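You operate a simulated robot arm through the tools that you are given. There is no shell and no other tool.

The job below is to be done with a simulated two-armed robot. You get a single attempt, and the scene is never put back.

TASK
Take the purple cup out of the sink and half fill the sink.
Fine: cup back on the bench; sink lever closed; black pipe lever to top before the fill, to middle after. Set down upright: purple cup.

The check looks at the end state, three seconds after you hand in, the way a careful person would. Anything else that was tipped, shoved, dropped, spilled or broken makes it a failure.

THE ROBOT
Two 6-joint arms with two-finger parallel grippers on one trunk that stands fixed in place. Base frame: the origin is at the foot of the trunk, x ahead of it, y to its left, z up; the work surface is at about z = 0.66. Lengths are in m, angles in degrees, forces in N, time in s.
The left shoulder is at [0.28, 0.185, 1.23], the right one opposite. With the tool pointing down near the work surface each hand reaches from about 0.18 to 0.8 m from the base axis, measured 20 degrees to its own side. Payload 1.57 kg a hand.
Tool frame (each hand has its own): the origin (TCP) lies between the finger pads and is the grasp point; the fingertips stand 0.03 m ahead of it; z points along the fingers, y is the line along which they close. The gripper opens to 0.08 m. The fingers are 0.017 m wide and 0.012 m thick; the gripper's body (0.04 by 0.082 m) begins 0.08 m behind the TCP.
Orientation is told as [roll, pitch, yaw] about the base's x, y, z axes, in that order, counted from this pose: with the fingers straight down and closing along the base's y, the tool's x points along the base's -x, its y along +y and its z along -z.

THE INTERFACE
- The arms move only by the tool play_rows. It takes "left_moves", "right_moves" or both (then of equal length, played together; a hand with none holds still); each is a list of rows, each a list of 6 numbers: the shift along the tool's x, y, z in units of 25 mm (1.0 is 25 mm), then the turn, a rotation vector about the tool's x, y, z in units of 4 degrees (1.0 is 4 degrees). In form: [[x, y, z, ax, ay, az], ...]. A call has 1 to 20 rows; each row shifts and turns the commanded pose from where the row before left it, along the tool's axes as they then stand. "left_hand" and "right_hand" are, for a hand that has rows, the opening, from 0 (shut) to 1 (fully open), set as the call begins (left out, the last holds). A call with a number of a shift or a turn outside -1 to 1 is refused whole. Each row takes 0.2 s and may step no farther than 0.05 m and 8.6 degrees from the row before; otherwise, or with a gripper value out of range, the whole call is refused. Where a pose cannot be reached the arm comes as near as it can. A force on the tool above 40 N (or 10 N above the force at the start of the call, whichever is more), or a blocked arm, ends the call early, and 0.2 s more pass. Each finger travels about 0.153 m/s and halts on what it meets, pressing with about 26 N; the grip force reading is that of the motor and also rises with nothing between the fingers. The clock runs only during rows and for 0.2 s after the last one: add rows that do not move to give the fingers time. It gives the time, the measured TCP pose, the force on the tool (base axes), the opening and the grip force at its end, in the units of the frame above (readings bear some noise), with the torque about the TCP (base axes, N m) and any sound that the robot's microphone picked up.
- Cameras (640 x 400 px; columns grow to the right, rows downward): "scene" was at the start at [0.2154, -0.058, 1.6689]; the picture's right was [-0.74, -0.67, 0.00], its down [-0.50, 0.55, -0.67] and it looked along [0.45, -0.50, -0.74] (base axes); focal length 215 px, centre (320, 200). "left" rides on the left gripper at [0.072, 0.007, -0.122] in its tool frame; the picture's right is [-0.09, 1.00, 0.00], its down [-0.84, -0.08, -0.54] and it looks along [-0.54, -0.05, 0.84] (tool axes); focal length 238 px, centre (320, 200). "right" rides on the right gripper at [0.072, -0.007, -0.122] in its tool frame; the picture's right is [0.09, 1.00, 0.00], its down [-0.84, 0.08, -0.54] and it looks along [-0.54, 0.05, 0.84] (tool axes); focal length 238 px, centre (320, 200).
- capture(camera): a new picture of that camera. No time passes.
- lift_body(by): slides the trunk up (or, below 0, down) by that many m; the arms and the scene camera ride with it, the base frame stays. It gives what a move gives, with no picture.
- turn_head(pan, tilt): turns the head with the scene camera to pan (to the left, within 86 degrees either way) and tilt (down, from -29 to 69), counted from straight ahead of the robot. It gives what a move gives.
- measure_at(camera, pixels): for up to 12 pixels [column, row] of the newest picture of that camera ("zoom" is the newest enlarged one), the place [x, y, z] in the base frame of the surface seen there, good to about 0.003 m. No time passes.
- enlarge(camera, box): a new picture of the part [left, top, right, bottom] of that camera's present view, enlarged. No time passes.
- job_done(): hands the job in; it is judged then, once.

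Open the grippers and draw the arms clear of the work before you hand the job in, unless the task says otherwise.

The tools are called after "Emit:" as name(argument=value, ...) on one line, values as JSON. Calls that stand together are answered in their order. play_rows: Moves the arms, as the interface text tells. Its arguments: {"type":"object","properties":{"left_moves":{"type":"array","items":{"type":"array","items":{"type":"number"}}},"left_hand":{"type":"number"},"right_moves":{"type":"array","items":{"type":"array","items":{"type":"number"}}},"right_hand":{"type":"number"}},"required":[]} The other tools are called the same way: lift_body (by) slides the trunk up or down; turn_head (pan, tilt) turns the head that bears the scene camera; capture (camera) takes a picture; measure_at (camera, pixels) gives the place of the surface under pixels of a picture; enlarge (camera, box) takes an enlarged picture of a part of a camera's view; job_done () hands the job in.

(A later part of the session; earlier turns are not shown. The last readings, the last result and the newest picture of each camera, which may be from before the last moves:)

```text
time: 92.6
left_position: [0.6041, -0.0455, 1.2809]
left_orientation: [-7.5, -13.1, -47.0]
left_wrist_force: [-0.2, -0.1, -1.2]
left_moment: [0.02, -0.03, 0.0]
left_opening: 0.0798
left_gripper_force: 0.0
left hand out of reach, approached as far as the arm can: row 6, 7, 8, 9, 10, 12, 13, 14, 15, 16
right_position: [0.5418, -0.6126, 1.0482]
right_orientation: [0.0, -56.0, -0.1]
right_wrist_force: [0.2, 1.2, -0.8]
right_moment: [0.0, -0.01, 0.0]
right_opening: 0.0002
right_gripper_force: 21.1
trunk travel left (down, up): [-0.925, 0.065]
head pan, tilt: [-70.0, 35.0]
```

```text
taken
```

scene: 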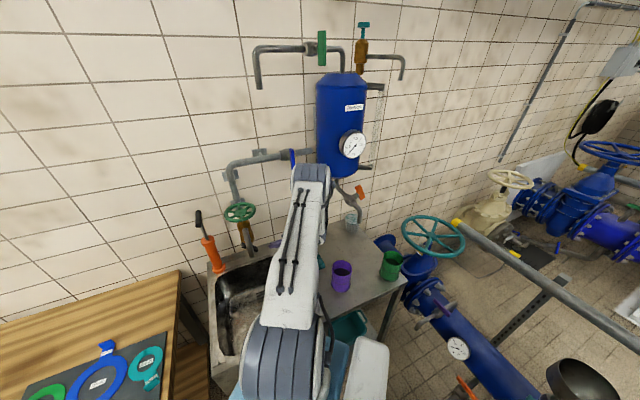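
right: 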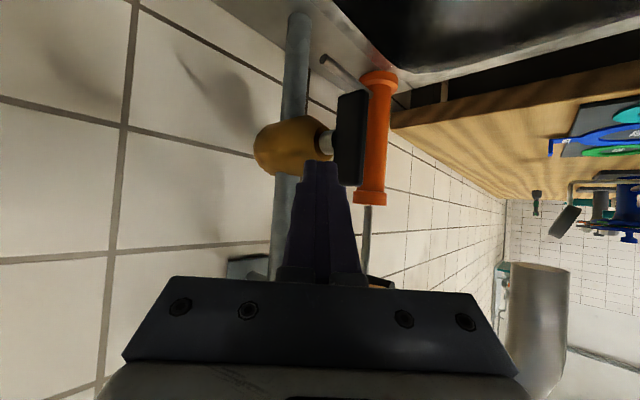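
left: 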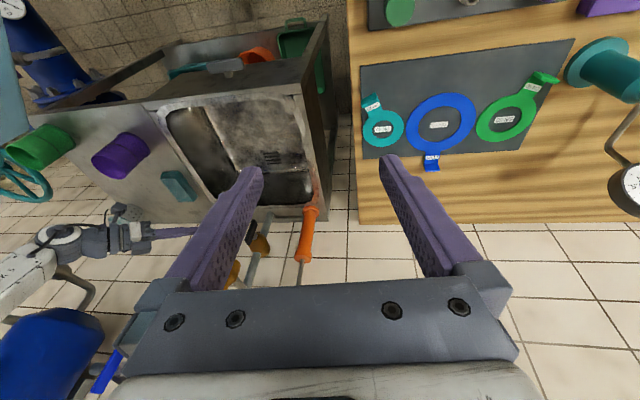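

The left view is good: sink interior, drain lever [225,68], cup [120,155]. Now I'll withdraw the right hand up and back, then point it down for gripping the wheel rim.

Emit:
play_rows(right_moves=[[-0.3, 0.13, -0.95, 0, 0, 0], [-0.6, 0.13, -0.95, 0, 0, 0], [-0.75, 0.13, -0.95, 0, 0, 0], [-0.75, 0.13, -0.95, 0, 0, 0], [-0.75, 0.13, -0.95, 0, 0, 0], [-0.75, 0.13, -0.95, 0, 0, 0], [-0.75, 0.13, -0.95, 0, 0, 0], [-0.75, 0.13, -0.95, 0, 0, 0], [-0.75, 0.13, -0.95, 0, 0, 0], [-0.75, 0, -0.7, 0, 0, 0]])

Emit:
play_rows(right_moves=[[0, 0, 0, 0, 1, 0], [0, 0, 0, 0, 1, 0], [0, 0, 0, 0, 1, 0], [0, 0, 0, 0, 1, 0], [0, 0, 0, 0, 1, 0], [0, 0, 0, 0, 1, 0], [0, 0, 0, 0, 1, 0], [0, 0, 0, 0, 1, 0], [0, 0, 0, 0, 1, 0], [0, 0, 0, 0, 1, 0], [0, 0, 0, 0, 1, 0], [0, 0, 0, 0, 1, 0], [0, 0, 0, 0, 1, 0], [0, 0, 0, 0, 1, 0]], right_hand=0.6)

Emit:
capture(camera="right")

Emit:
capture(camera="left")

```text
time: 94.8
left_position: [0.6039, -0.0454, 1.2815]
left_orientation: [-7.4, -13.2, -47.0]
left_wrist_force: [-0.8, -0.1, 0.6]
left_moment: [-0.02, 0.02, -0.02]
left_opening: 0.08
left_gripper_force: 0.1
right_position: [0.4477, -0.5825, 1.3214]
right_orientation: [0.0, -56.0, 0.0]
right_wrist_force: [-0.6, -0.2, 0.3]
right_moment: [0.0, 0.01, 0.03]
right_opening: 0.0
right_gripper_force: 20.9
trunk travel left (down, up): [-0.925, 0.065]
head pan, tilt: [-70.0, 35.0]
```

```text
time: 97.8
left_position: [0.604, -0.0453, 1.281]
left_orientation: [-7.5, -13.0, -47.0]
left_wrist_force: [0.2, -0.3, 0.3]
left_moment: [0.02, 0.0, -0.02]
left_opening: 0.0799
left_gripper_force: 0.1
right_position: [0.447, -0.5822, 1.3205]
right_orientation: [0.0, 0.1, 0.0]
right_wrist_force: [-0.3, 0.5, 0.5]
right_moment: [-0.01, 0.0, 0.01]
right_opening: 0.0481
right_gripper_force: 0.0
trunk travel left (down, up): [-0.925, 0.065]
head pan, tilt: [-70.0, 35.0]
```

```text
taken
```

right: 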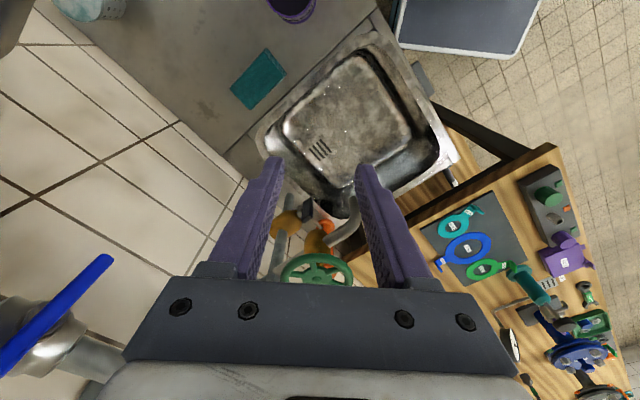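

```text
taken
```

left: 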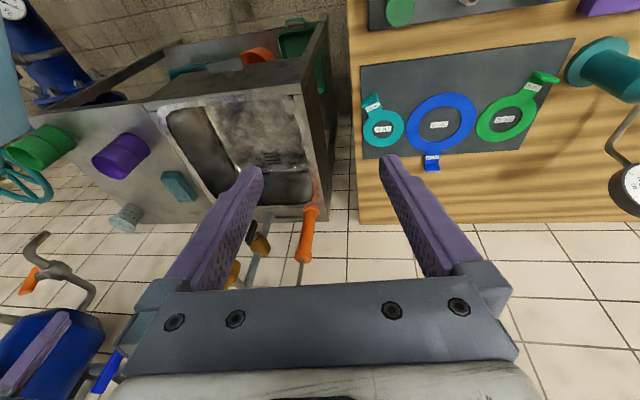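

The wheel is visible near [315,268]. I'll measure the wheel's spokes in the newest enlarged scene picture to choose a gap for the inner finger.

Emit:
measure_at(camera="zoom", pixels=[[257, 165], [345, 173], [362, 231], [285, 266], [193, 266], [178, 217], [291, 305], [270, 223], [270, 138], [405, 190], [125, 245], [250, 310]])

Emit:
enlarge(camera="right", box=[260, 200, 380, 300])

```text
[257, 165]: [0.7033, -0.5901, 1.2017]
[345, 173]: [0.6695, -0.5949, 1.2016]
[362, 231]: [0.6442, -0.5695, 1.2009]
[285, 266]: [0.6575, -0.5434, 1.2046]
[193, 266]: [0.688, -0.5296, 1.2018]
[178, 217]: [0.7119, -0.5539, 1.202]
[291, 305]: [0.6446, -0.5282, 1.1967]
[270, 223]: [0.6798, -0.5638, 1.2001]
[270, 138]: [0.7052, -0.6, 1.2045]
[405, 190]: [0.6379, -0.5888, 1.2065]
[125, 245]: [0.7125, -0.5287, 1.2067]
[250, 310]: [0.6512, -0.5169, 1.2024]
```

```text
4.00 times, centred on (320, 250) of right
```

zoom: 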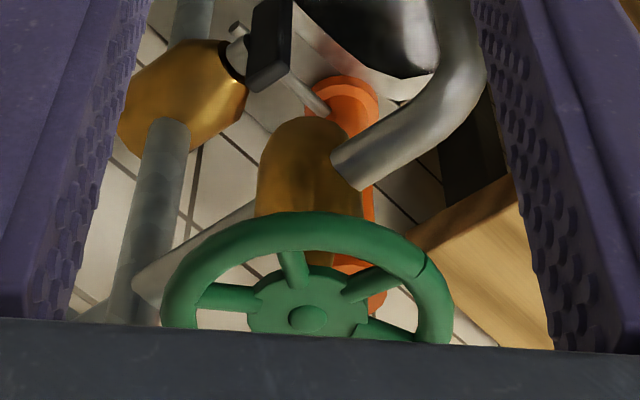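

Spokes lie at 15°+60°k about the centre ≈(0.679,−0.5625); rim radius ≈0.0495. I'll grip the rim in the gap at 165° (front-right side), so I yaw the right hand to −105° first.

Emit:
play_rows(right_moves=[[0, 0, 0, 0, 0, 1], [0, 0, 0, 0, 0, 1], [0, 0, 0, 0, 0, 1], [0, 0, 0, 0, 0, 1], [0, 0, 0, 0, 0, 1], [0, 0, 0, 0, 0, 1], [0, 0, 0, 0, 0, 1], [0, 0, 0, 0, 0, 1], [0, 0, 0, 0, 0, 1], [0, 0, 0, 0, 0, 1], [0, 0, 0, 0, 0, 1], [0, 0, 0, 0, 0, 1], [0, 0, 0, 0, 0, 1], [0, 0, 0, 0, 0, 1], [0, 0, 0, 0, 0, 1], [0, 0, 0, 0, 0, 1], [0, 0, 0, 0, 0, 1], [0, 0, 0, 0, 0, 1], [0, 0, 0, 0, 0, 1], [0, 0, 0, 0, 0, 1]])

Emit:
play_rows(right_moves=[[0, 0, 0, 0, 0, 1], [0, 0, 0, 0, 0, 1], [0, 0, 0, 0, 0, 1], [0, 0, 0, 0, 0, 1], [0, 0, 0, 0, 0, 1], [0, 0, 0, 0, 0, 1], [0, 0, 0, 0, 0, 0.25]])

Emit:
capture(camera="right")

Emit:
capture(camera="scene")

```text
time: 102.0
left_position: [0.6045, -0.045, 1.2807]
left_orientation: [-7.5, -13.2, -47.0]
left_wrist_force: [0.3, 0.7, 0.2]
left_moment: [0.02, 0.0, 0.01]
left_opening: 0.0801
left_gripper_force: 0.0
right_position: [0.45, -0.5814, 1.3189]
right_orientation: [0.0, 0.0, -80.0]
right_wrist_force: [0.0, 0.0, -0.7]
right_moment: [0.0, 0.03, 0.0]
right_opening: 0.0478
right_gripper_force: 0.1
trunk travel left (down, up): [-0.925, 0.065]
head pan, tilt: [-70.0, 35.0]
```

```text
time: 103.6
left_position: [0.604, -0.0461, 1.2814]
left_orientation: [-7.5, -13.2, -47.0]
left_wrist_force: [-0.2, -0.7, -0.6]
left_moment: [0.03, 0.0, -0.02]
left_opening: 0.0798
left_gripper_force: 0.1
right_position: [0.4479, -0.5823, 1.3203]
right_orientation: [0.1, -0.1, -105.1]
right_wrist_force: [0.7, -0.1, -0.6]
right_moment: [-0.03, -0.02, 0.02]
right_opening: 0.048
right_gripper_force: 0.1
trunk travel left (down, up): [-0.925, 0.065]
head pan, tilt: [-70.0, 35.0]
```

```text
taken
```

right: 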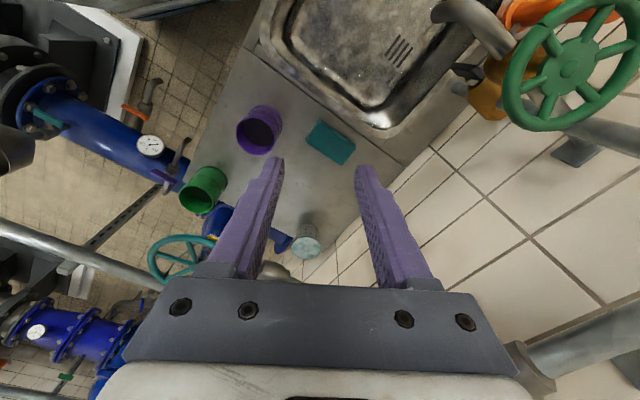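

```text
taken
```

scene: 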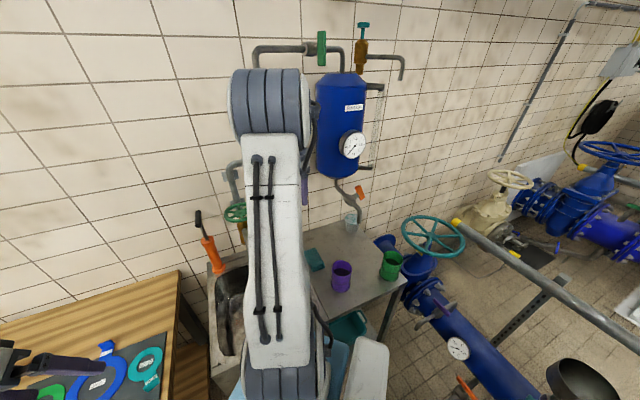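

The wheel is clearly seen at [570,68] from above now; I'll measure hub and rim points for an accurate centre.

Emit:
enlarge(camera="right", box=[480, 0, 640, 150])

Emit:
measure_at(camera="right", pixels=[[570, 68], [507, 95], [632, 40], [545, 20], [600, 118], [525, 120], [533, 85], [560, 102], [595, 92], [610, 55], [545, 45], [585, 30]])

```text
2.67 times, centred on (560, 75) of right
```

zoom: 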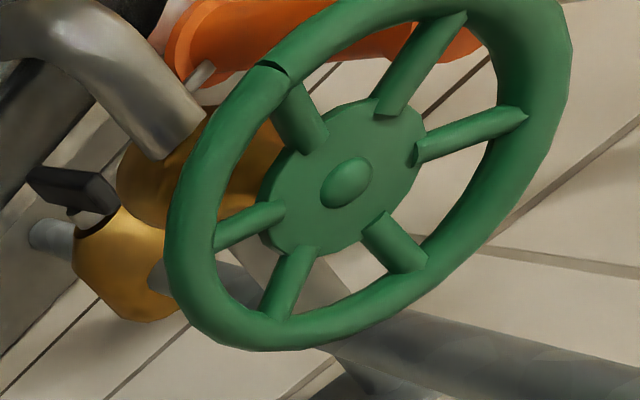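

```text
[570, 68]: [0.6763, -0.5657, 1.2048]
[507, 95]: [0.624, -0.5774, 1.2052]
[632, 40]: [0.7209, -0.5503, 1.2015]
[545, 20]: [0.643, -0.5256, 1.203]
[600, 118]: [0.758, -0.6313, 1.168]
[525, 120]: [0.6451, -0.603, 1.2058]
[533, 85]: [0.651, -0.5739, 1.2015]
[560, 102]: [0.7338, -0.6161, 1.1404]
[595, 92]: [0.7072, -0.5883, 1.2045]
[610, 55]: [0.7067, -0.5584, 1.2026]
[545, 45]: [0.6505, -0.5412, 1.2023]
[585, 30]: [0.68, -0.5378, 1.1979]
```

Centre ≈(0.6765,−0.5635), gap at ~167°. I'll move above the rim point at 165° (0.627,−0.550) with opening 0.024 m, tips still 3 cm above the wheel.

Emit:
play_rows(right_moves=[[0.441, 0.939, 0.286, 0, 0, 0], [0.441, 0.939, 0.286, 0, 0, 0], [0.441, 0.939, 0.286, 0, 0, 0], [0.441, 0.939, 0.286, 0, 0, 0], [0.441, 0.939, 0.286, 0, 0, 0], [0.441, 0.939, 0.286, 0, 0, 0], [0.441, 0.939, 0.286, 0, 0, 0]], right_hand=0.3)

Emit:
capture(camera="right")

Emit:
capture(camera="left")

```text
time: 105.2
left_position: [0.604, -0.0463, 1.2818]
left_orientation: [-7.6, -13.2, -47.0]
left_wrist_force: [0.5, -0.3, -0.2]
left_moment: [-0.01, -0.02, 0.04]
left_opening: 0.0801
left_gripper_force: 0.1
right_position: [0.6271, -0.5508, 1.2711]
right_orientation: [-0.1, 0.0, -105.1]
right_wrist_force: [-0.8, 0.2, 0.1]
right_moment: [0.0, 0.0, -0.01]
right_opening: 0.0242
right_gripper_force: 0.1
trunk travel left (down, up): [-0.925, 0.065]
head pan, tilt: [-70.0, 35.0]
```

```text
taken
```

right: 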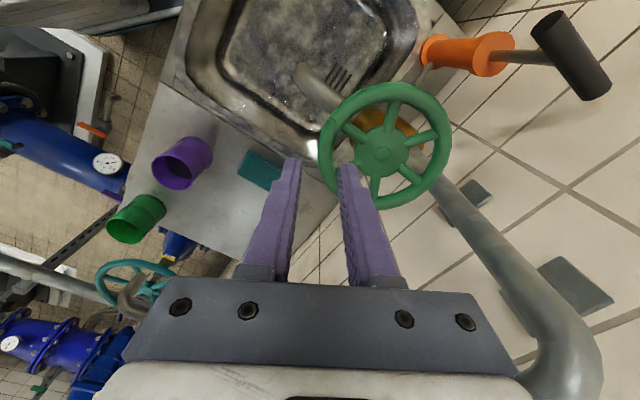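

```text
taken
```

left: 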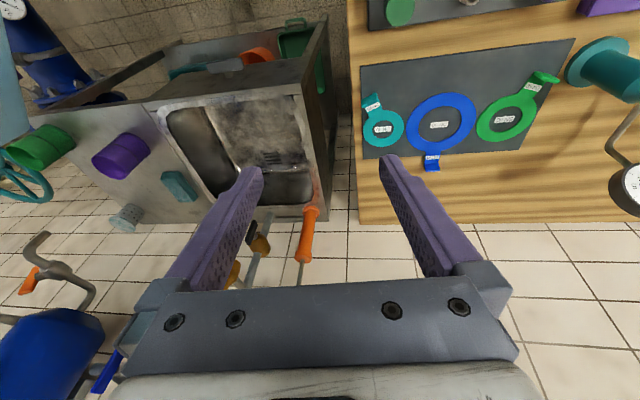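

The wheel is right below; I'll measure hub, rim and spokes again from this close view.

Emit:
measure_at(camera="right", pixels=[[383, 152], [324, 153], [446, 148], [385, 88], [405, 204], [355, 131], [348, 168], [374, 187], [410, 173], [425, 138], [393, 112], [335, 105]])

Emit:
enlarge(camera="right", box=[280, 60, 480, 220])

```text
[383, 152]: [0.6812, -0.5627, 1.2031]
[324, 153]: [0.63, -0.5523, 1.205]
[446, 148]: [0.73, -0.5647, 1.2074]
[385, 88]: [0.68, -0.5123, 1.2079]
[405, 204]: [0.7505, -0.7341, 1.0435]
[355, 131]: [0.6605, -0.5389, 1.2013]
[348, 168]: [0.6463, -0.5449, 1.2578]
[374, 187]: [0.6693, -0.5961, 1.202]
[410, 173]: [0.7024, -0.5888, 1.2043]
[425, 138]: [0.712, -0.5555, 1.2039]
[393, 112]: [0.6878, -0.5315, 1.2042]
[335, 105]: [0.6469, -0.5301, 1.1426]
```

```text
2.50 times, centred on (380, 140) of right
```

zoom: 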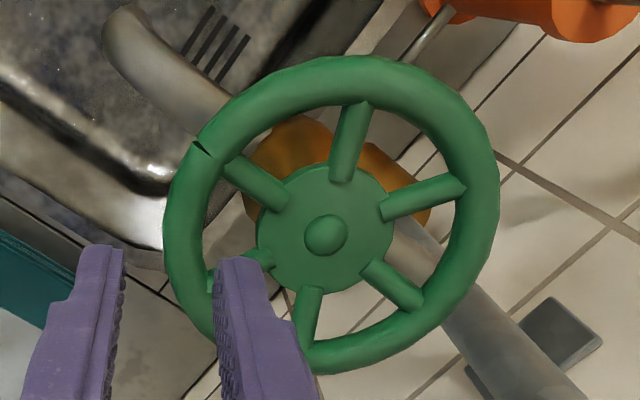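

Centre refined to (0.680,−0.5625). I'll correct by ~2 mm and descend to just above the rim.

Emit:
play_rows(right_moves=[[0.09, 0.09, 0.3, 0, 0, 0], [0, 0, 0.6, 0, 0, 0], [0, 0, 0.2, 0, 0, 0]])

Emit:
capture(camera="right")

Emit:
enlarge(camera="right", box=[260, 80, 460, 240])

```text
time: 106.0
left_position: [0.604, -0.0452, 1.2816]
left_orientation: [-7.5, -13.2, -47.0]
left_wrist_force: [-0.8, 0.2, -0.3]
left_moment: [-0.02, 0.01, 0.02]
left_opening: 0.08
left_gripper_force: 0.1
right_position: [0.6304, -0.5481, 1.2432]
right_orientation: [0.0, 0.0, -105.0]
right_wrist_force: [0.0, -0.7, 0.0]
right_moment: [0.04, 0.02, 0.02]
right_opening: 0.0241
right_gripper_force: 0.0
trunk travel left (down, up): [-0.925, 0.065]
head pan, tilt: [-70.0, 35.0]
```

```text
taken
```

right: 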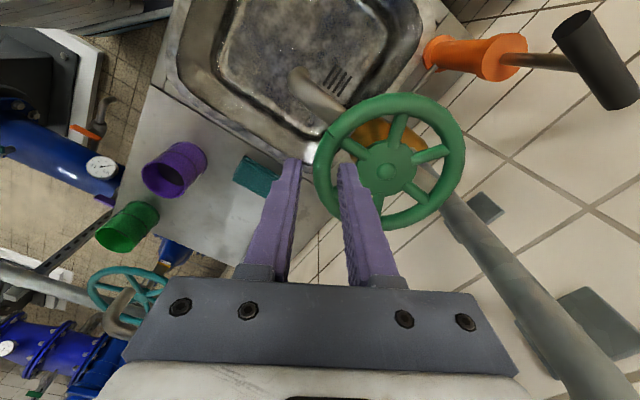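

```text
2.50 times, centred on (360, 160) of right
```

zoom: 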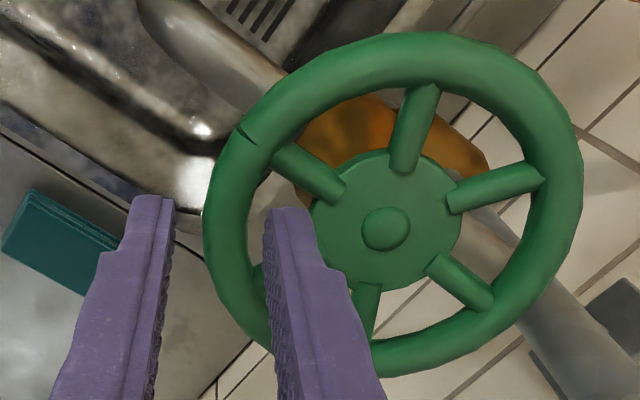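

The rim lies between the fingers and the inner finger is over the gap; a 2 mm shift centres it between spokes. I'll descend to TCP z≈1.20 carefully.

Emit:
play_rows(right_moves=[[0.08, 0, 0.2, 0, 0, 0], [0, 0, 0.3, 0, 0, 0], [0, 0, 0.4, 0, 0, 0], [0, 0, 0.4, 0, 0, 0], [0, 0, 0.4, 0, 0, 0]])

Emit:
enlarge(camera="right", box=[240, 90, 460, 270])

```text
time: 106.9
left_position: [0.6037, -0.0437, 1.2815]
left_orientation: [-7.5, -13.2, -47.0]
left_wrist_force: [0.4, 0.3, 0.3]
left_moment: [-0.02, 0.04, -0.01]
left_opening: 0.0798
left_gripper_force: 0.0
right_position: [0.633, -0.5471, 1.2313]
right_orientation: [1.1, -0.5, -104.9]
right_wrist_force: [-3.6, 2.8, 15.1]
right_moment: [0.14, -0.19, 0.1]
right_opening: 0.0194
right_gripper_force: 0.0
trunk travel left (down, up): [-0.925, 0.065]
head pan, tilt: [-70.0, 35.0]
stopped in row 4 (right hand): the force on the tool passed its limit at 49 N (the readings are from after the stop); the commanded pose is now the measured one
```

```text
2.22 times, centred on (350, 180) of right
```

zoom: 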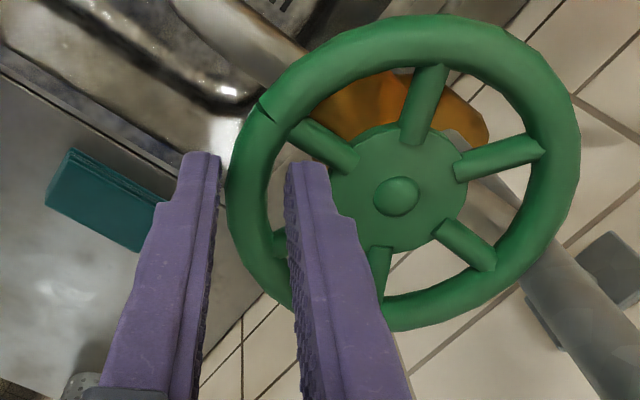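

The tip touched the hub/spoke (force stop, wheel unmoved). I'll rise 15 mm, shift 3 mm outward and 2.5 mm back along the rim, and set the opening to 0.022 m.

Emit:
play_rows(right_moves=[[0, 0, -0.6, 0, 0, 0], [-0.1, -0.14, 0, 0, 0, 0], [0, 0, 0, 0, 0, 0]], right_hand=0.275)

Emit:
capture(camera="right")

Emit:
enlarge(camera="right", box=[260, 80, 460, 240])

```text
time: 107.7
left_position: [0.6051, -0.0469, 1.2805]
left_orientation: [-7.5, -13.2, -47.0]
left_wrist_force: [-0.2, -0.3, -0.2]
left_moment: [0.02, -0.03, 0.0]
left_opening: 0.0801
left_gripper_force: 0.1
right_position: [0.6285, -0.5502, 1.2442]
right_orientation: [0.8, -0.4, -105.1]
right_wrist_force: [-1.2, 0.0, 0.0]
right_moment: [-0.02, -0.02, -0.02]
right_opening: 0.0222
right_gripper_force: 0.0
trunk travel left (down, up): [-0.925, 0.065]
head pan, tilt: [-70.0, 35.0]
```

```text
taken
```

right: 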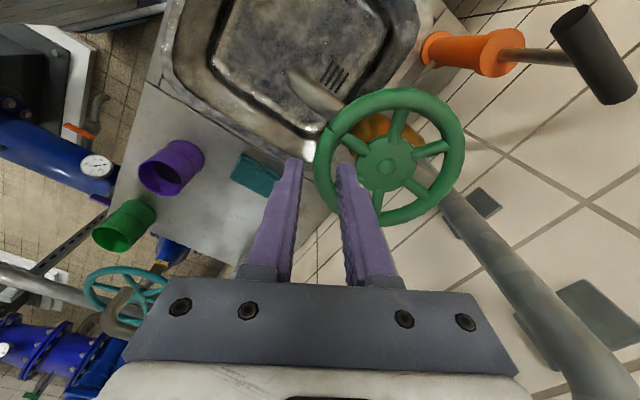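

```text
2.50 times, centred on (360, 160) of right
```

zoom: 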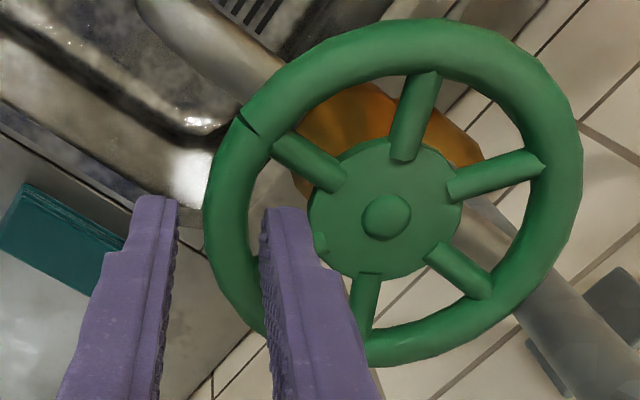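

Now the finger is centred radially (2–3 mm each side) but sits near the lower spoke; I'll shift 3.5 mm along +x and descend slowly again.

Emit:
play_rows(right_moves=[[0.14, 0, 0, 0, 0, 0], [0, 0, 0.2, 0, 0, 0], [0, 0, 0.2, 0, 0, 0]])

Emit:
enlarge(camera="right", box=[260, 80, 460, 240])

```text
time: 108.5
left_position: [0.6057, -0.0443, 1.2818]
left_orientation: [-7.4, -13.3, -47.0]
left_wrist_force: [0.0, 0.0, 0.6]
left_moment: [0.01, -0.03, -0.03]
left_opening: 0.0801
left_gripper_force: 0.1
right_position: [0.6304, -0.5458, 1.2325]
right_orientation: [0.8, -0.4, -105.0]
right_wrist_force: [1.1, 1.5, 3.4]
right_moment: [0.03, 0.0, 0.0]
right_opening: 0.0222
right_gripper_force: 0.4
trunk travel left (down, up): [-0.925, 0.065]
head pan, tilt: [-70.0, 35.0]
```

```text
2.50 times, centred on (360, 160) of right
```

zoom: 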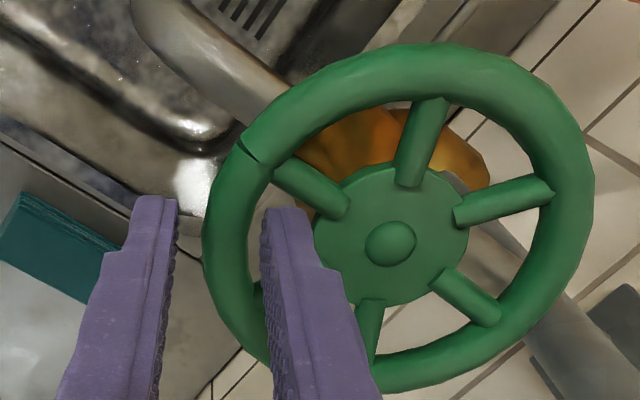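

The finger appears centred in the gap on all sides; 3.4 N might be a graze. I'll continue down in 2 mm steps and watch.

Emit:
play_rows(right_moves=[[0, 0, 0.08, 0, 0, 0], [0, 0, 0.08, 0, 0, 0]])

Emit:
enlarge(camera="right", box=[280, 130, 380, 210])

```text
time: 109.1
left_position: [0.6048, -0.0446, 1.2812]
left_orientation: [-7.5, -13.2, -47.0]
left_wrist_force: [0.5, 0.1, 0.4]
left_moment: [0.03, 0.01, -0.01]
left_opening: 0.0799
left_gripper_force: 0.1
right_position: [0.63, -0.5464, 1.2313]
right_orientation: [1.1, -0.6, -105.0]
right_wrist_force: [2.1, -2.1, 10.0]
right_moment: [-0.06, -0.31, -0.1]
right_opening: 0.0248
right_gripper_force: 1.1
trunk travel left (down, up): [-0.925, 0.065]
head pan, tilt: [-70.0, 35.0]
```

```text
5.00 times, centred on (330, 170) of right
```

zoom: 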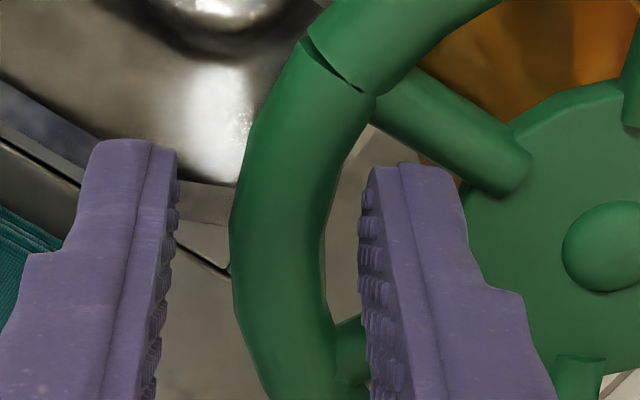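

The contact torque places the touch at the finger's inner corner against the upper spoke's root (≈146°). I'll rise 8 mm, shift 3 mm away from that spoke and 1.5 mm outward with 2° yaw, and retry.

Emit:
play_rows(right_moves=[[0, 0, -0.4, 0, 0, 0], [-0.12, -0.06, 0, 0, 0, -0.5], [0, 0, 0, 0, 0, 0]], right_hand=0.29)

Emit:
play_rows(right_moves=[[0, 0, 0.3, 0, 0, 0], [0, 0, 0.12, 0, 0, 0]])

Emit:
enlarge(camera="right", box=[280, 130, 380, 210])

```text
time: 109.9
left_position: [0.6053, -0.0452, 1.2816]
left_orientation: [-7.5, -13.2, -47.0]
left_wrist_force: [0.0, -0.6, -1.0]
left_moment: [0.01, 0.01, 0.01]
left_opening: 0.08
left_gripper_force: 0.1
right_position: [0.6275, -0.5501, 1.2401]
right_orientation: [1.0, -0.5, -103.0]
right_wrist_force: [0.5, -0.7, 0.6]
right_moment: [0.02, 0.02, -0.01]
right_opening: 0.0232
right_gripper_force: 0.0
trunk travel left (down, up): [-0.925, 0.065]
head pan, tilt: [-70.0, 35.0]
```

```text
time: 110.5
left_position: [0.6046, -0.0457, 1.2812]
left_orientation: [-7.6, -13.2, -47.0]
left_wrist_force: [-0.5, -0.8, 0.1]
left_moment: [-0.03, -0.02, -0.03]
left_opening: 0.08
left_gripper_force: 0.1
right_position: [0.627, -0.5499, 1.2286]
right_orientation: [1.0, -0.4, -103.0]
right_wrist_force: [2.8, -3.1, 0.8]
right_moment: [-0.13, -0.08, -0.07]
right_opening: 0.0272
right_gripper_force: 2.0
trunk travel left (down, up): [-0.925, 0.065]
head pan, tilt: [-70.0, 35.0]
```

```text
5.00 times, centred on (330, 170) of right
```

zoom: 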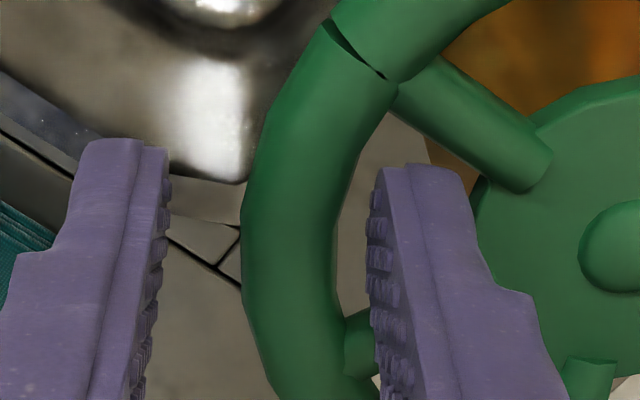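

The tip has passed the rim's top with little vertical force; the rim seems to push the inner finger inwards (opening 0.027). I'll set the opening to 0.034 m and keep descending slowly.

Emit:
play_rows(right_moves=[[0, 0, 0, 0, 0, 0], [0, 0, 0.1, 0, 0, 0], [0, 0, 0.1, 0, 0, 0]], right_hand=0.42)

Emit:
enlarge(camera="right", box=[280, 130, 380, 210])

```text
time: 111.3
left_position: [0.6031, -0.0466, 1.2814]
left_orientation: [-7.5, -13.2, -46.9]
left_wrist_force: [0.3, 0.7, 0.1]
left_moment: [0.0, 0.0, -0.03]
left_opening: 0.08
left_gripper_force: 0.2
right_position: [0.6269, -0.55, 1.2239]
right_orientation: [0.9, -0.7, -103.2]
right_wrist_force: [-4.2, -6.6, 7.0]
right_moment: [-0.13, -0.06, -0.19]
right_opening: 0.031
right_gripper_force: 0.0
trunk travel left (down, up): [-0.925, 0.065]
head pan, tilt: [-70.0, 35.0]
```

```text
5.00 times, centred on (330, 170) of right
```

zoom: 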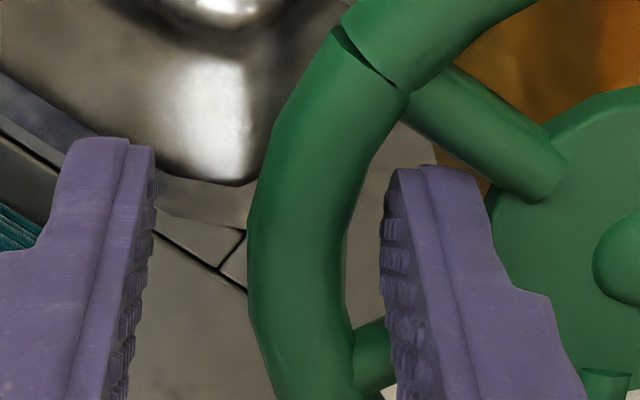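

The force now points away from the upper spoke (mostly along −x), so I'll shift 2.5 mm that way and lower a little more.

Emit:
play_rows(right_moves=[[-0.1, 0, 0, 0, 0, 0], [0, 0, 0.1, 0, 0, 0]])

```text
time: 111.9
left_position: [0.6049, -0.0457, 1.2813]
left_orientation: [-7.5, -13.2, -47.0]
left_wrist_force: [-0.8, 0.3, 0.2]
left_moment: [-0.01, -0.03, -0.01]
left_opening: 0.0801
left_gripper_force: 0.1
right_position: [0.6272, -0.5504, 1.2208]
right_orientation: [0.9, -0.3, -103.0]
right_wrist_force: [-1.6, -1.5, 2.3]
right_moment: [-0.07, -0.05, -0.06]
right_opening: 0.0319
right_gripper_force: 0.0
trunk travel left (down, up): [-0.925, 0.065]
head pan, tilt: [-70.0, 35.0]
```

Force dropped to ~3 N. I'll continue with another small shift and lower by 6 mm.

Emit:
play_rows(right_moves=[[-0.06, 0, 0.08, 0, 0, 0], [0, 0, 0.1, 0, 0, 0], [0, 0, 0.1, 0, 0, 0]])

Emit:
enlarge(camera="right", box=[260, 80, 460, 240])

```text
time: 112.7
left_position: [0.6043, -0.0462, 1.2814]
left_orientation: [-7.5, -13.2, -47.0]
left_wrist_force: [0.1, 0.3, 1.4]
left_moment: [-0.02, 0.01, -0.02]
left_opening: 0.0801
left_gripper_force: 0.1
right_position: [0.6268, -0.5523, 1.2144]
right_orientation: [0.9, -0.5, -103.0]
right_wrist_force: [-0.1, 0.5, 0.2]
right_moment: [0.03, 0.02, 0.01]
right_opening: 0.0334
right_gripper_force: 0.0
trunk travel left (down, up): [-0.925, 0.065]
head pan, tilt: [-70.0, 35.0]
```

```text
2.50 times, centred on (360, 160) of right
```

zoom: 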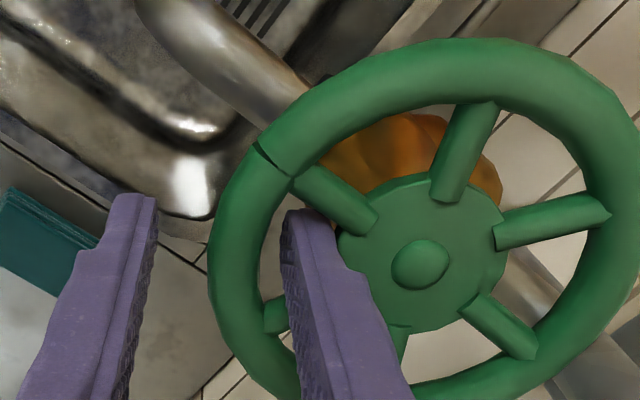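

Now inserted freely (force ~0, tip at z≈1.184). I'll lower 4 mm more and close on the rim.

Emit:
play_rows(right_moves=[[0, 0, 0.16, 0, 0, 0], [0, 0, 0, 0, 0, 0]])

Emit:
play_rows(right_moves=[[0, 0, 0, 0, 0, 0], [0, 0, 0, 0, 0, 0], [0, 0, 0, 0, 0, 0]], right_hand=0)

Emit:
capture(camera="right")

```text
time: 113.3
left_position: [0.6046, -0.0456, 1.282]
left_orientation: [-7.5, -13.2, -47.0]
left_wrist_force: [0.1, -0.1, 0.6]
left_moment: [0.0, -0.02, 0.03]
left_opening: 0.0802
left_gripper_force: 0.1
right_position: [0.6269, -0.5527, 1.2104]
right_orientation: [0.9, -0.5, -103.1]
right_wrist_force: [0.0, -0.2, -0.1]
right_moment: [0.01, 0.01, 0.01]
right_opening: 0.0335
right_gripper_force: 0.1
trunk travel left (down, up): [-0.925, 0.065]
head pan, tilt: [-70.0, 35.0]
```

```text
time: 114.1
left_position: [0.6063, -0.0446, 1.2807]
left_orientation: [-7.4, -13.1, -47.0]
left_wrist_force: [-0.3, 0.1, -0.6]
left_moment: [0.0, 0.02, -0.01]
left_opening: 0.08
left_gripper_force: 0.0
right_position: [0.6306, -0.5543, 1.2106]
right_orientation: [1.4, -0.7, -103.1]
right_wrist_force: [28.4, -9.6, 1.3]
right_moment: [0.57, -0.56, -0.25]
right_opening: 0.0163
right_gripper_force: 31.4
trunk travel left (down, up): [-0.925, 0.065]
head pan, tilt: [-70.0, 35.0]
```

```text
taken
```

right: 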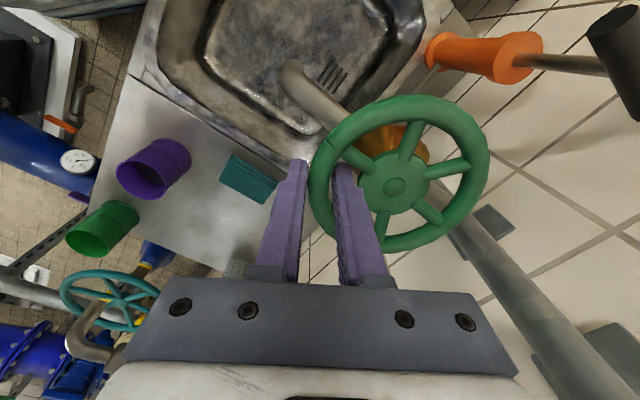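

The rim is gripped (opening 16 mm) but with a 28 N sideways load since the hand is off-centre; I'll shift 4 mm inward to relieve it.

Emit:
play_rows(right_moves=[[0, 0.08, 0, 0, 0, 0], [0, 0.06, 0, 0, 0, 0]])

```text
time: 114.7
left_position: [0.6044, -0.0444, 1.281]
left_orientation: [-7.6, -13.2, -47.1]
left_wrist_force: [1.4, 0.2, -0.5]
left_moment: [-0.02, 0.0, -0.02]
left_opening: 0.08
left_gripper_force: 0.1
right_position: [0.6314, -0.5543, 1.2106]
right_orientation: [1.0, -0.7, -103.0]
right_wrist_force: [18.6, -3.1, 8.9]
right_moment: [-0.44, -0.15, -0.05]
right_opening: 0.0164
right_gripper_force: 31.8
trunk travel left (down, up): [-0.925, 0.065]
head pan, tilt: [-70.0, 35.0]
```

The load fell to 19 N; I'll shift a further 3.5 mm inward.

Emit:
play_rows(right_moves=[[0, 0.08, 0, 0, 0, 0], [0, 0.06, 0, 0, 0, 0]])

```text
time: 115.3
left_position: [0.6033, -0.0453, 1.2823]
left_orientation: [-7.5, -13.2, -47.0]
left_wrist_force: [-0.3, 0.0, -1.0]
left_moment: [0.05, -0.02, -0.02]
left_opening: 0.08
left_gripper_force: 0.1
right_position: [0.6315, -0.555, 1.2107]
right_orientation: [0.6, -0.4, -102.9]
right_wrist_force: [-0.1, 1.9, 9.9]
right_moment: [-0.77, 0.24, 0.03]
right_opening: 0.0162
right_gripper_force: 31.4
trunk travel left (down, up): [-0.925, 0.065]
head pan, tilt: [-70.0, 35.0]
```

The lateral load is gone. I'll turn the wheel counter-clockwise (seen from above) by 12° along its circle and watch forces and the spout.

Emit:
play_rows(right_moves=[[-0.1016, 0.01, 0, 0, 0, -0.75], [-0.1016, 0.01, 0, 0, 0, -0.75], [-0.1016, 0.01, 0, 0, 0, -0.75], [-0.1016, 0.01, 0, 0, 0, -0.75]])

Emit:
capture(camera="right")

Emit:
capture(camera="left")

```text
time: 116.3
left_position: [0.6037, -0.0456, 1.2823]
left_orientation: [-7.5, -13.2, -47.0]
left_wrist_force: [0.0, -0.4, -0.2]
left_moment: [0.01, -0.01, -0.02]
left_opening: 0.0799
left_gripper_force: 0.1
right_position: [0.6294, -0.5651, 1.2103]
right_orientation: [0.5, -0.4, -91.1]
right_wrist_force: [-15.5, 1.9, 6.4]
right_moment: [0.89, 0.15, -0.05]
right_opening: 0.0161
right_gripper_force: 32.2
trunk travel left (down, up): [-0.925, 0.065]
head pan, tilt: [-70.0, 35.0]
```

```text
taken
```

right: 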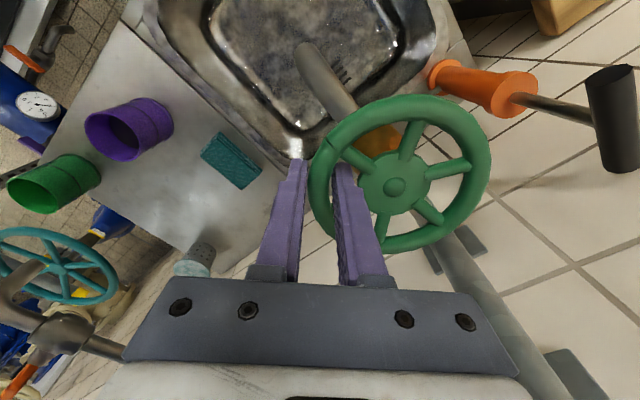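

```text
taken
```

left: 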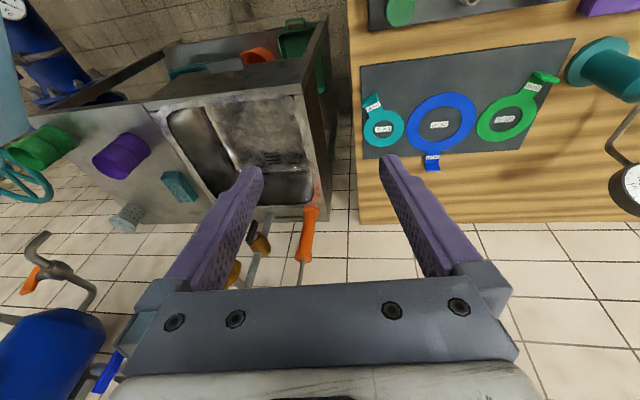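

The wheel turned with the hand (now yaw −91°), no sound yet; the −15 N in x says my path is slightly too tight, so I'll add a 1.5 mm outward offset and continue 21° further.

Emit:
play_rows(right_moves=[[-0.123, -0.05, 0, 0, 0, -0.875], [-0.123, 0.004, 0, 0, 0, -0.875], [-0.123, 0.004, 0, 0, 0, -0.875], [-0.123, 0.004, 0, 0, 0, -0.875], [-0.123, 0.004, 0, 0, 0, -0.875], [-0.123, 0.004, 0, 0, 0, -0.875]])

Emit:
capture(camera="right")

Emit:
enlarge(camera="left", box=[140, 60, 340, 220])

```text
time: 117.7
left_position: [0.6038, -0.0455, 1.2813]
left_orientation: [-7.4, -13.2, -47.1]
left_wrist_force: [0.4, 0.3, 0.3]
left_moment: [-0.01, -0.03, 0.01]
left_opening: 0.08
left_gripper_force: 0.1
right_position: [0.6317, -0.5828, 1.2106]
right_orientation: [0.4, -0.7, -69.9]
right_wrist_force: [-18.7, 3.3, -10.1]
right_moment: [0.19, 0.24, 0.33]
right_opening: 0.0162
right_gripper_force: 31.4
trunk travel left (down, up): [-0.925, 0.065]
head pan, tilt: [-70.0, 35.0]
```

```text
taken
```

right: 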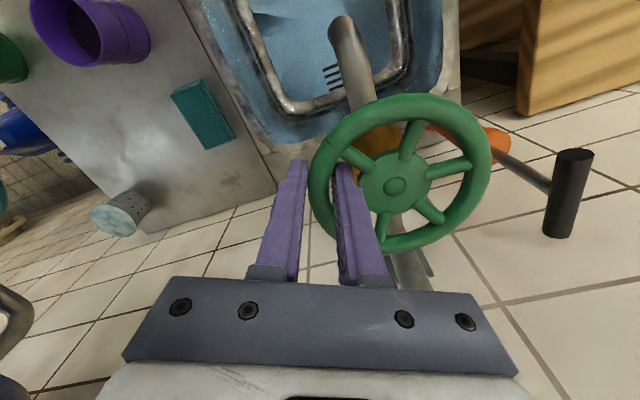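

```text
2.50 times, centred on (240, 140) of left
```

zoom: 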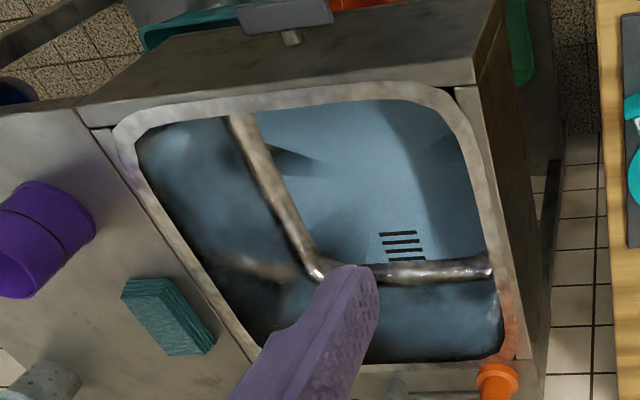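

Water is now in the sink (blue surface). I'll measure its level right away.

Emit:
measure_at(camera="zoom", pixels=[[350, 180], [420, 170], [380, 220], [200, 180], [300, 110], [430, 310], [200, 100], [450, 100], [250, 130]])

Emit:
enlarge(camera="right", box=[190, 0, 470, 150])

```text
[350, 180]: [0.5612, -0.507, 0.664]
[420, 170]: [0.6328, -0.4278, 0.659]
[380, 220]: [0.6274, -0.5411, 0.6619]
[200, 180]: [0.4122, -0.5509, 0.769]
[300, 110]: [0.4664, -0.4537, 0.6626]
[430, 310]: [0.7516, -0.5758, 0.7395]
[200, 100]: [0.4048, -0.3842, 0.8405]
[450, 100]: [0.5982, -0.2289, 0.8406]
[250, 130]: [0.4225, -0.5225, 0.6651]
```

```text
2.29 times, centred on (330, 75) of right
```

zoom: 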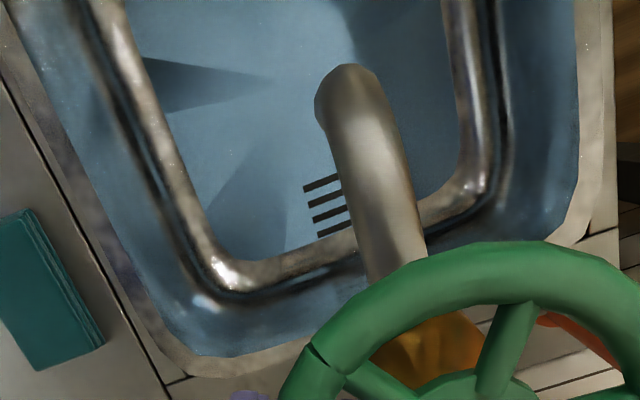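

The sink interior looks tinted blue but the measured depth is still the floor (z≈0.66). I'll look closer for a water line or stream.

Emit:
enlarge(camera="left", box=[165, 95, 245, 175])

Emit:
enlarge(camera="left", box=[235, 90, 315, 205])

Emit:
capture(camera="scene")

```text
5.00 times, centred on (205, 135) of left
```

zoom: 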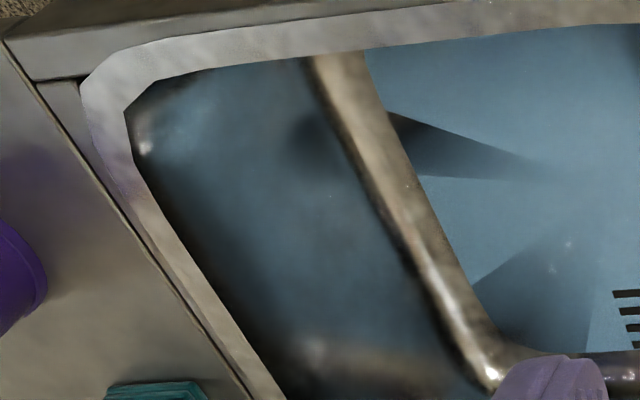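

```text
3.48 times, centred on (275, 148) of left
```

zoom: 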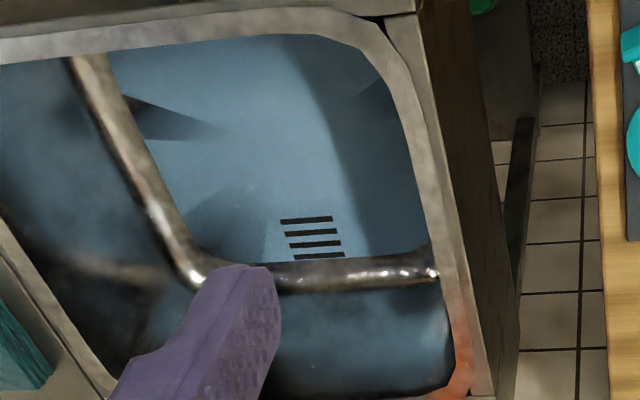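

```text
taken
```

scene: 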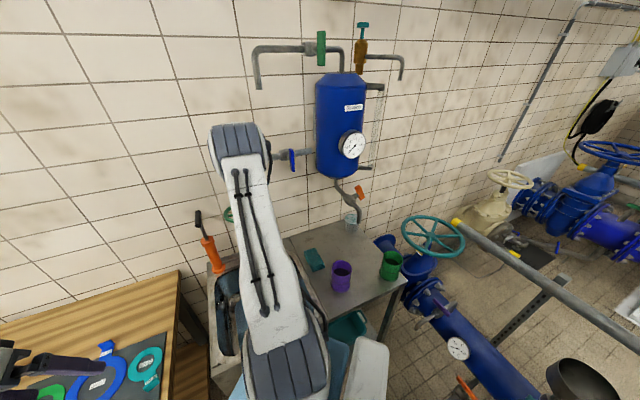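

The floor now carries a flat blue water sheet at z≈0.663 (walls only reflect it), so filling has begun. I'll relieve the side load by 2 mm outward and wait ~1 s to gauge the rate.

Emit:
play_rows(right_moves=[[0, -0.08, 0, 0, 0, 0], [0, 0, 0, 0, 0, 0], [0, 0, 0, 0, 0, 0], [0, 0, 0, 0, 0, 0], [0, 0, 0, 0, 0, 0]])

Emit:
capture(camera="left")

Emit:
measure_at(camera="left", pixels=[[260, 115], [275, 140], [250, 130], [220, 120], [280, 115], [265, 150]])

```text
time: 118.9
left_position: [0.6038, -0.0447, 1.281]
left_orientation: [-7.5, -13.2, -47.0]
left_wrist_force: [0.6, -0.6, -0.4]
left_moment: [0.0, -0.04, -0.03]
left_opening: 0.0799
left_gripper_force: 0.1
right_position: [0.6335, -0.5827, 1.2103]
right_orientation: [0.5, -0.7, -70.0]
right_wrist_force: [-8.4, 7.2, -15.9]
right_moment: [0.52, 0.18, 0.43]
right_opening: 0.0163
right_gripper_force: 31.6
trunk travel left (down, up): [-0.925, 0.065]
head pan, tilt: [-70.0, 35.0]
```

```text
taken
```

left: 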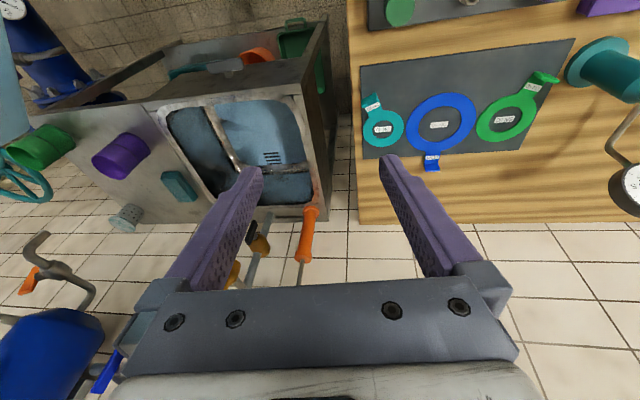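

```text
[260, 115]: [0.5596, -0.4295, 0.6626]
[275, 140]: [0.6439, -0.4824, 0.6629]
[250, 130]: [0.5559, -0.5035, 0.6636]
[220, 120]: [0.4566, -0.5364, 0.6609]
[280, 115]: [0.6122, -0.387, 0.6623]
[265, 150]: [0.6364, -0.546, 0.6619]
```

The level is about unchanged after 1.2 s (z≈0.6625). I'll look at the spout outlet for a stream.

Emit:
capture(camera="right")

Emit:
enlarge(camera="right", box=[280, 0, 420, 110])

Emit:
enlarge(camera="left", box=[225, 90, 315, 205])

```text
taken
```

right: 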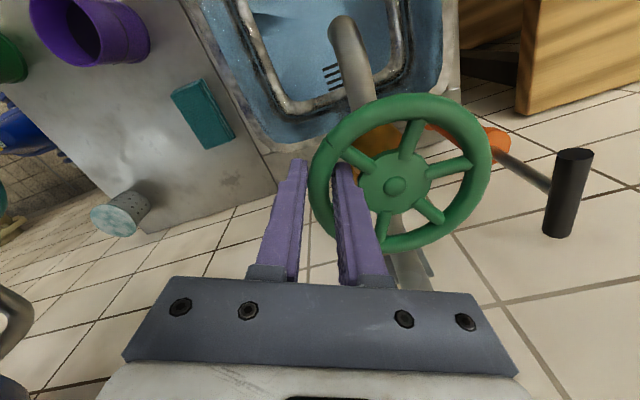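

```text
3.64 times, centred on (350, 55) of right
```

zoom: 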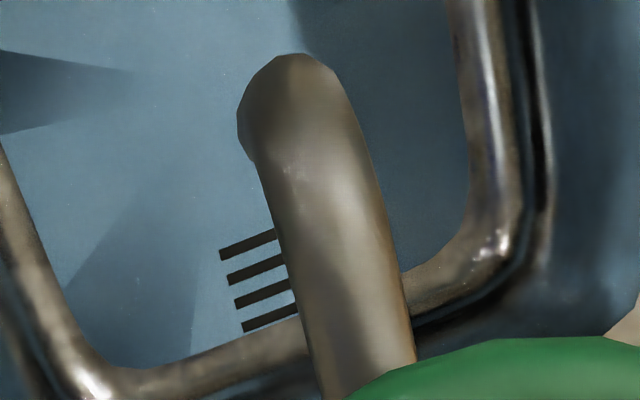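

```text
3.48 times, centred on (270, 148) of left
```

zoom: 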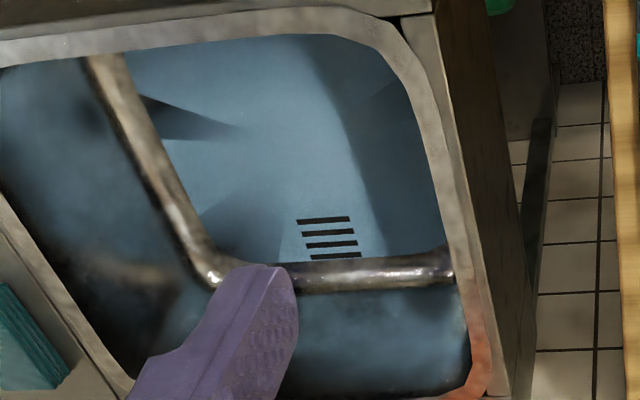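

No stream is visible, just a thin sheet. I'll open the wheel a further ~21° and watch the level.

Emit:
play_rows(right_moves=[[-0.126, -0.01, 0, 0, 0, -0.875], [-0.126, -0.01, 0, 0, 0, -0.875], [-0.126, -0.01, 0, 0, 0, -0.875], [-0.126, -0.01, 0, 0, 0, -0.875], [-0.126, -0.01, 0, 0, 0, -0.875], [-0.126, -0.01, 0, 0, 0, -0.875]])

Emit:
capture(camera="right")

Emit:
capture(camera="left")

Emit:
measure_at(camera="left", pixels=[[260, 115], [275, 140], [250, 130], [220, 120], [280, 115], [265, 150]])

```text
time: 120.3
left_position: [0.6046, -0.0451, 1.2813]
left_orientation: [-7.5, -13.2, -46.9]
left_wrist_force: [-0.9, -0.1, -0.4]
left_moment: [0.02, -0.03, -0.01]
left_opening: 0.0799
left_gripper_force: 0.0
right_position: [0.6413, -0.5978, 1.2107]
right_orientation: [0.2, -0.9, -48.9]
right_wrist_force: [2.7, 16.5, -11.9]
right_moment: [0.64, 0.57, 0.42]
right_opening: 0.0163
right_gripper_force: 31.9
trunk travel left (down, up): [-0.925, 0.065]
head pan, tilt: [-70.0, 35.0]
```

```text
taken
```

right: 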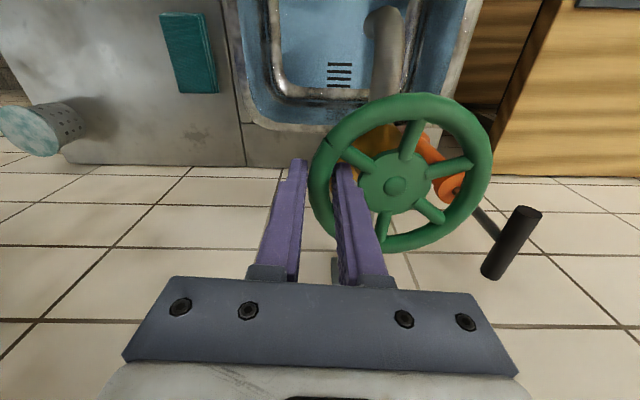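

```text
taken
```

left: 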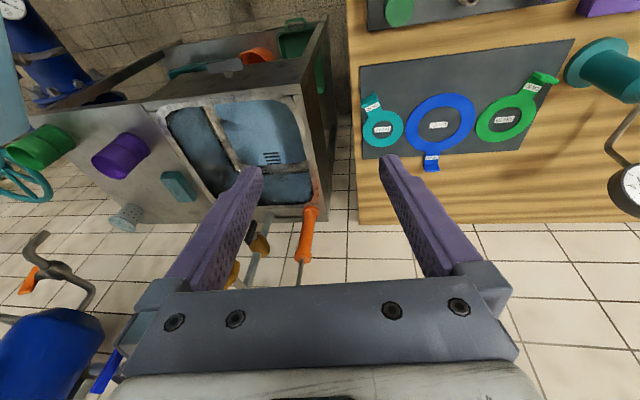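

```text
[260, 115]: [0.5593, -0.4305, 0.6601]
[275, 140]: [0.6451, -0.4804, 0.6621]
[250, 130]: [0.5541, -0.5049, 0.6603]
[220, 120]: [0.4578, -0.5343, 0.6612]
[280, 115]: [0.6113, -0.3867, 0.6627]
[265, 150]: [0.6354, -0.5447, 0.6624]
```

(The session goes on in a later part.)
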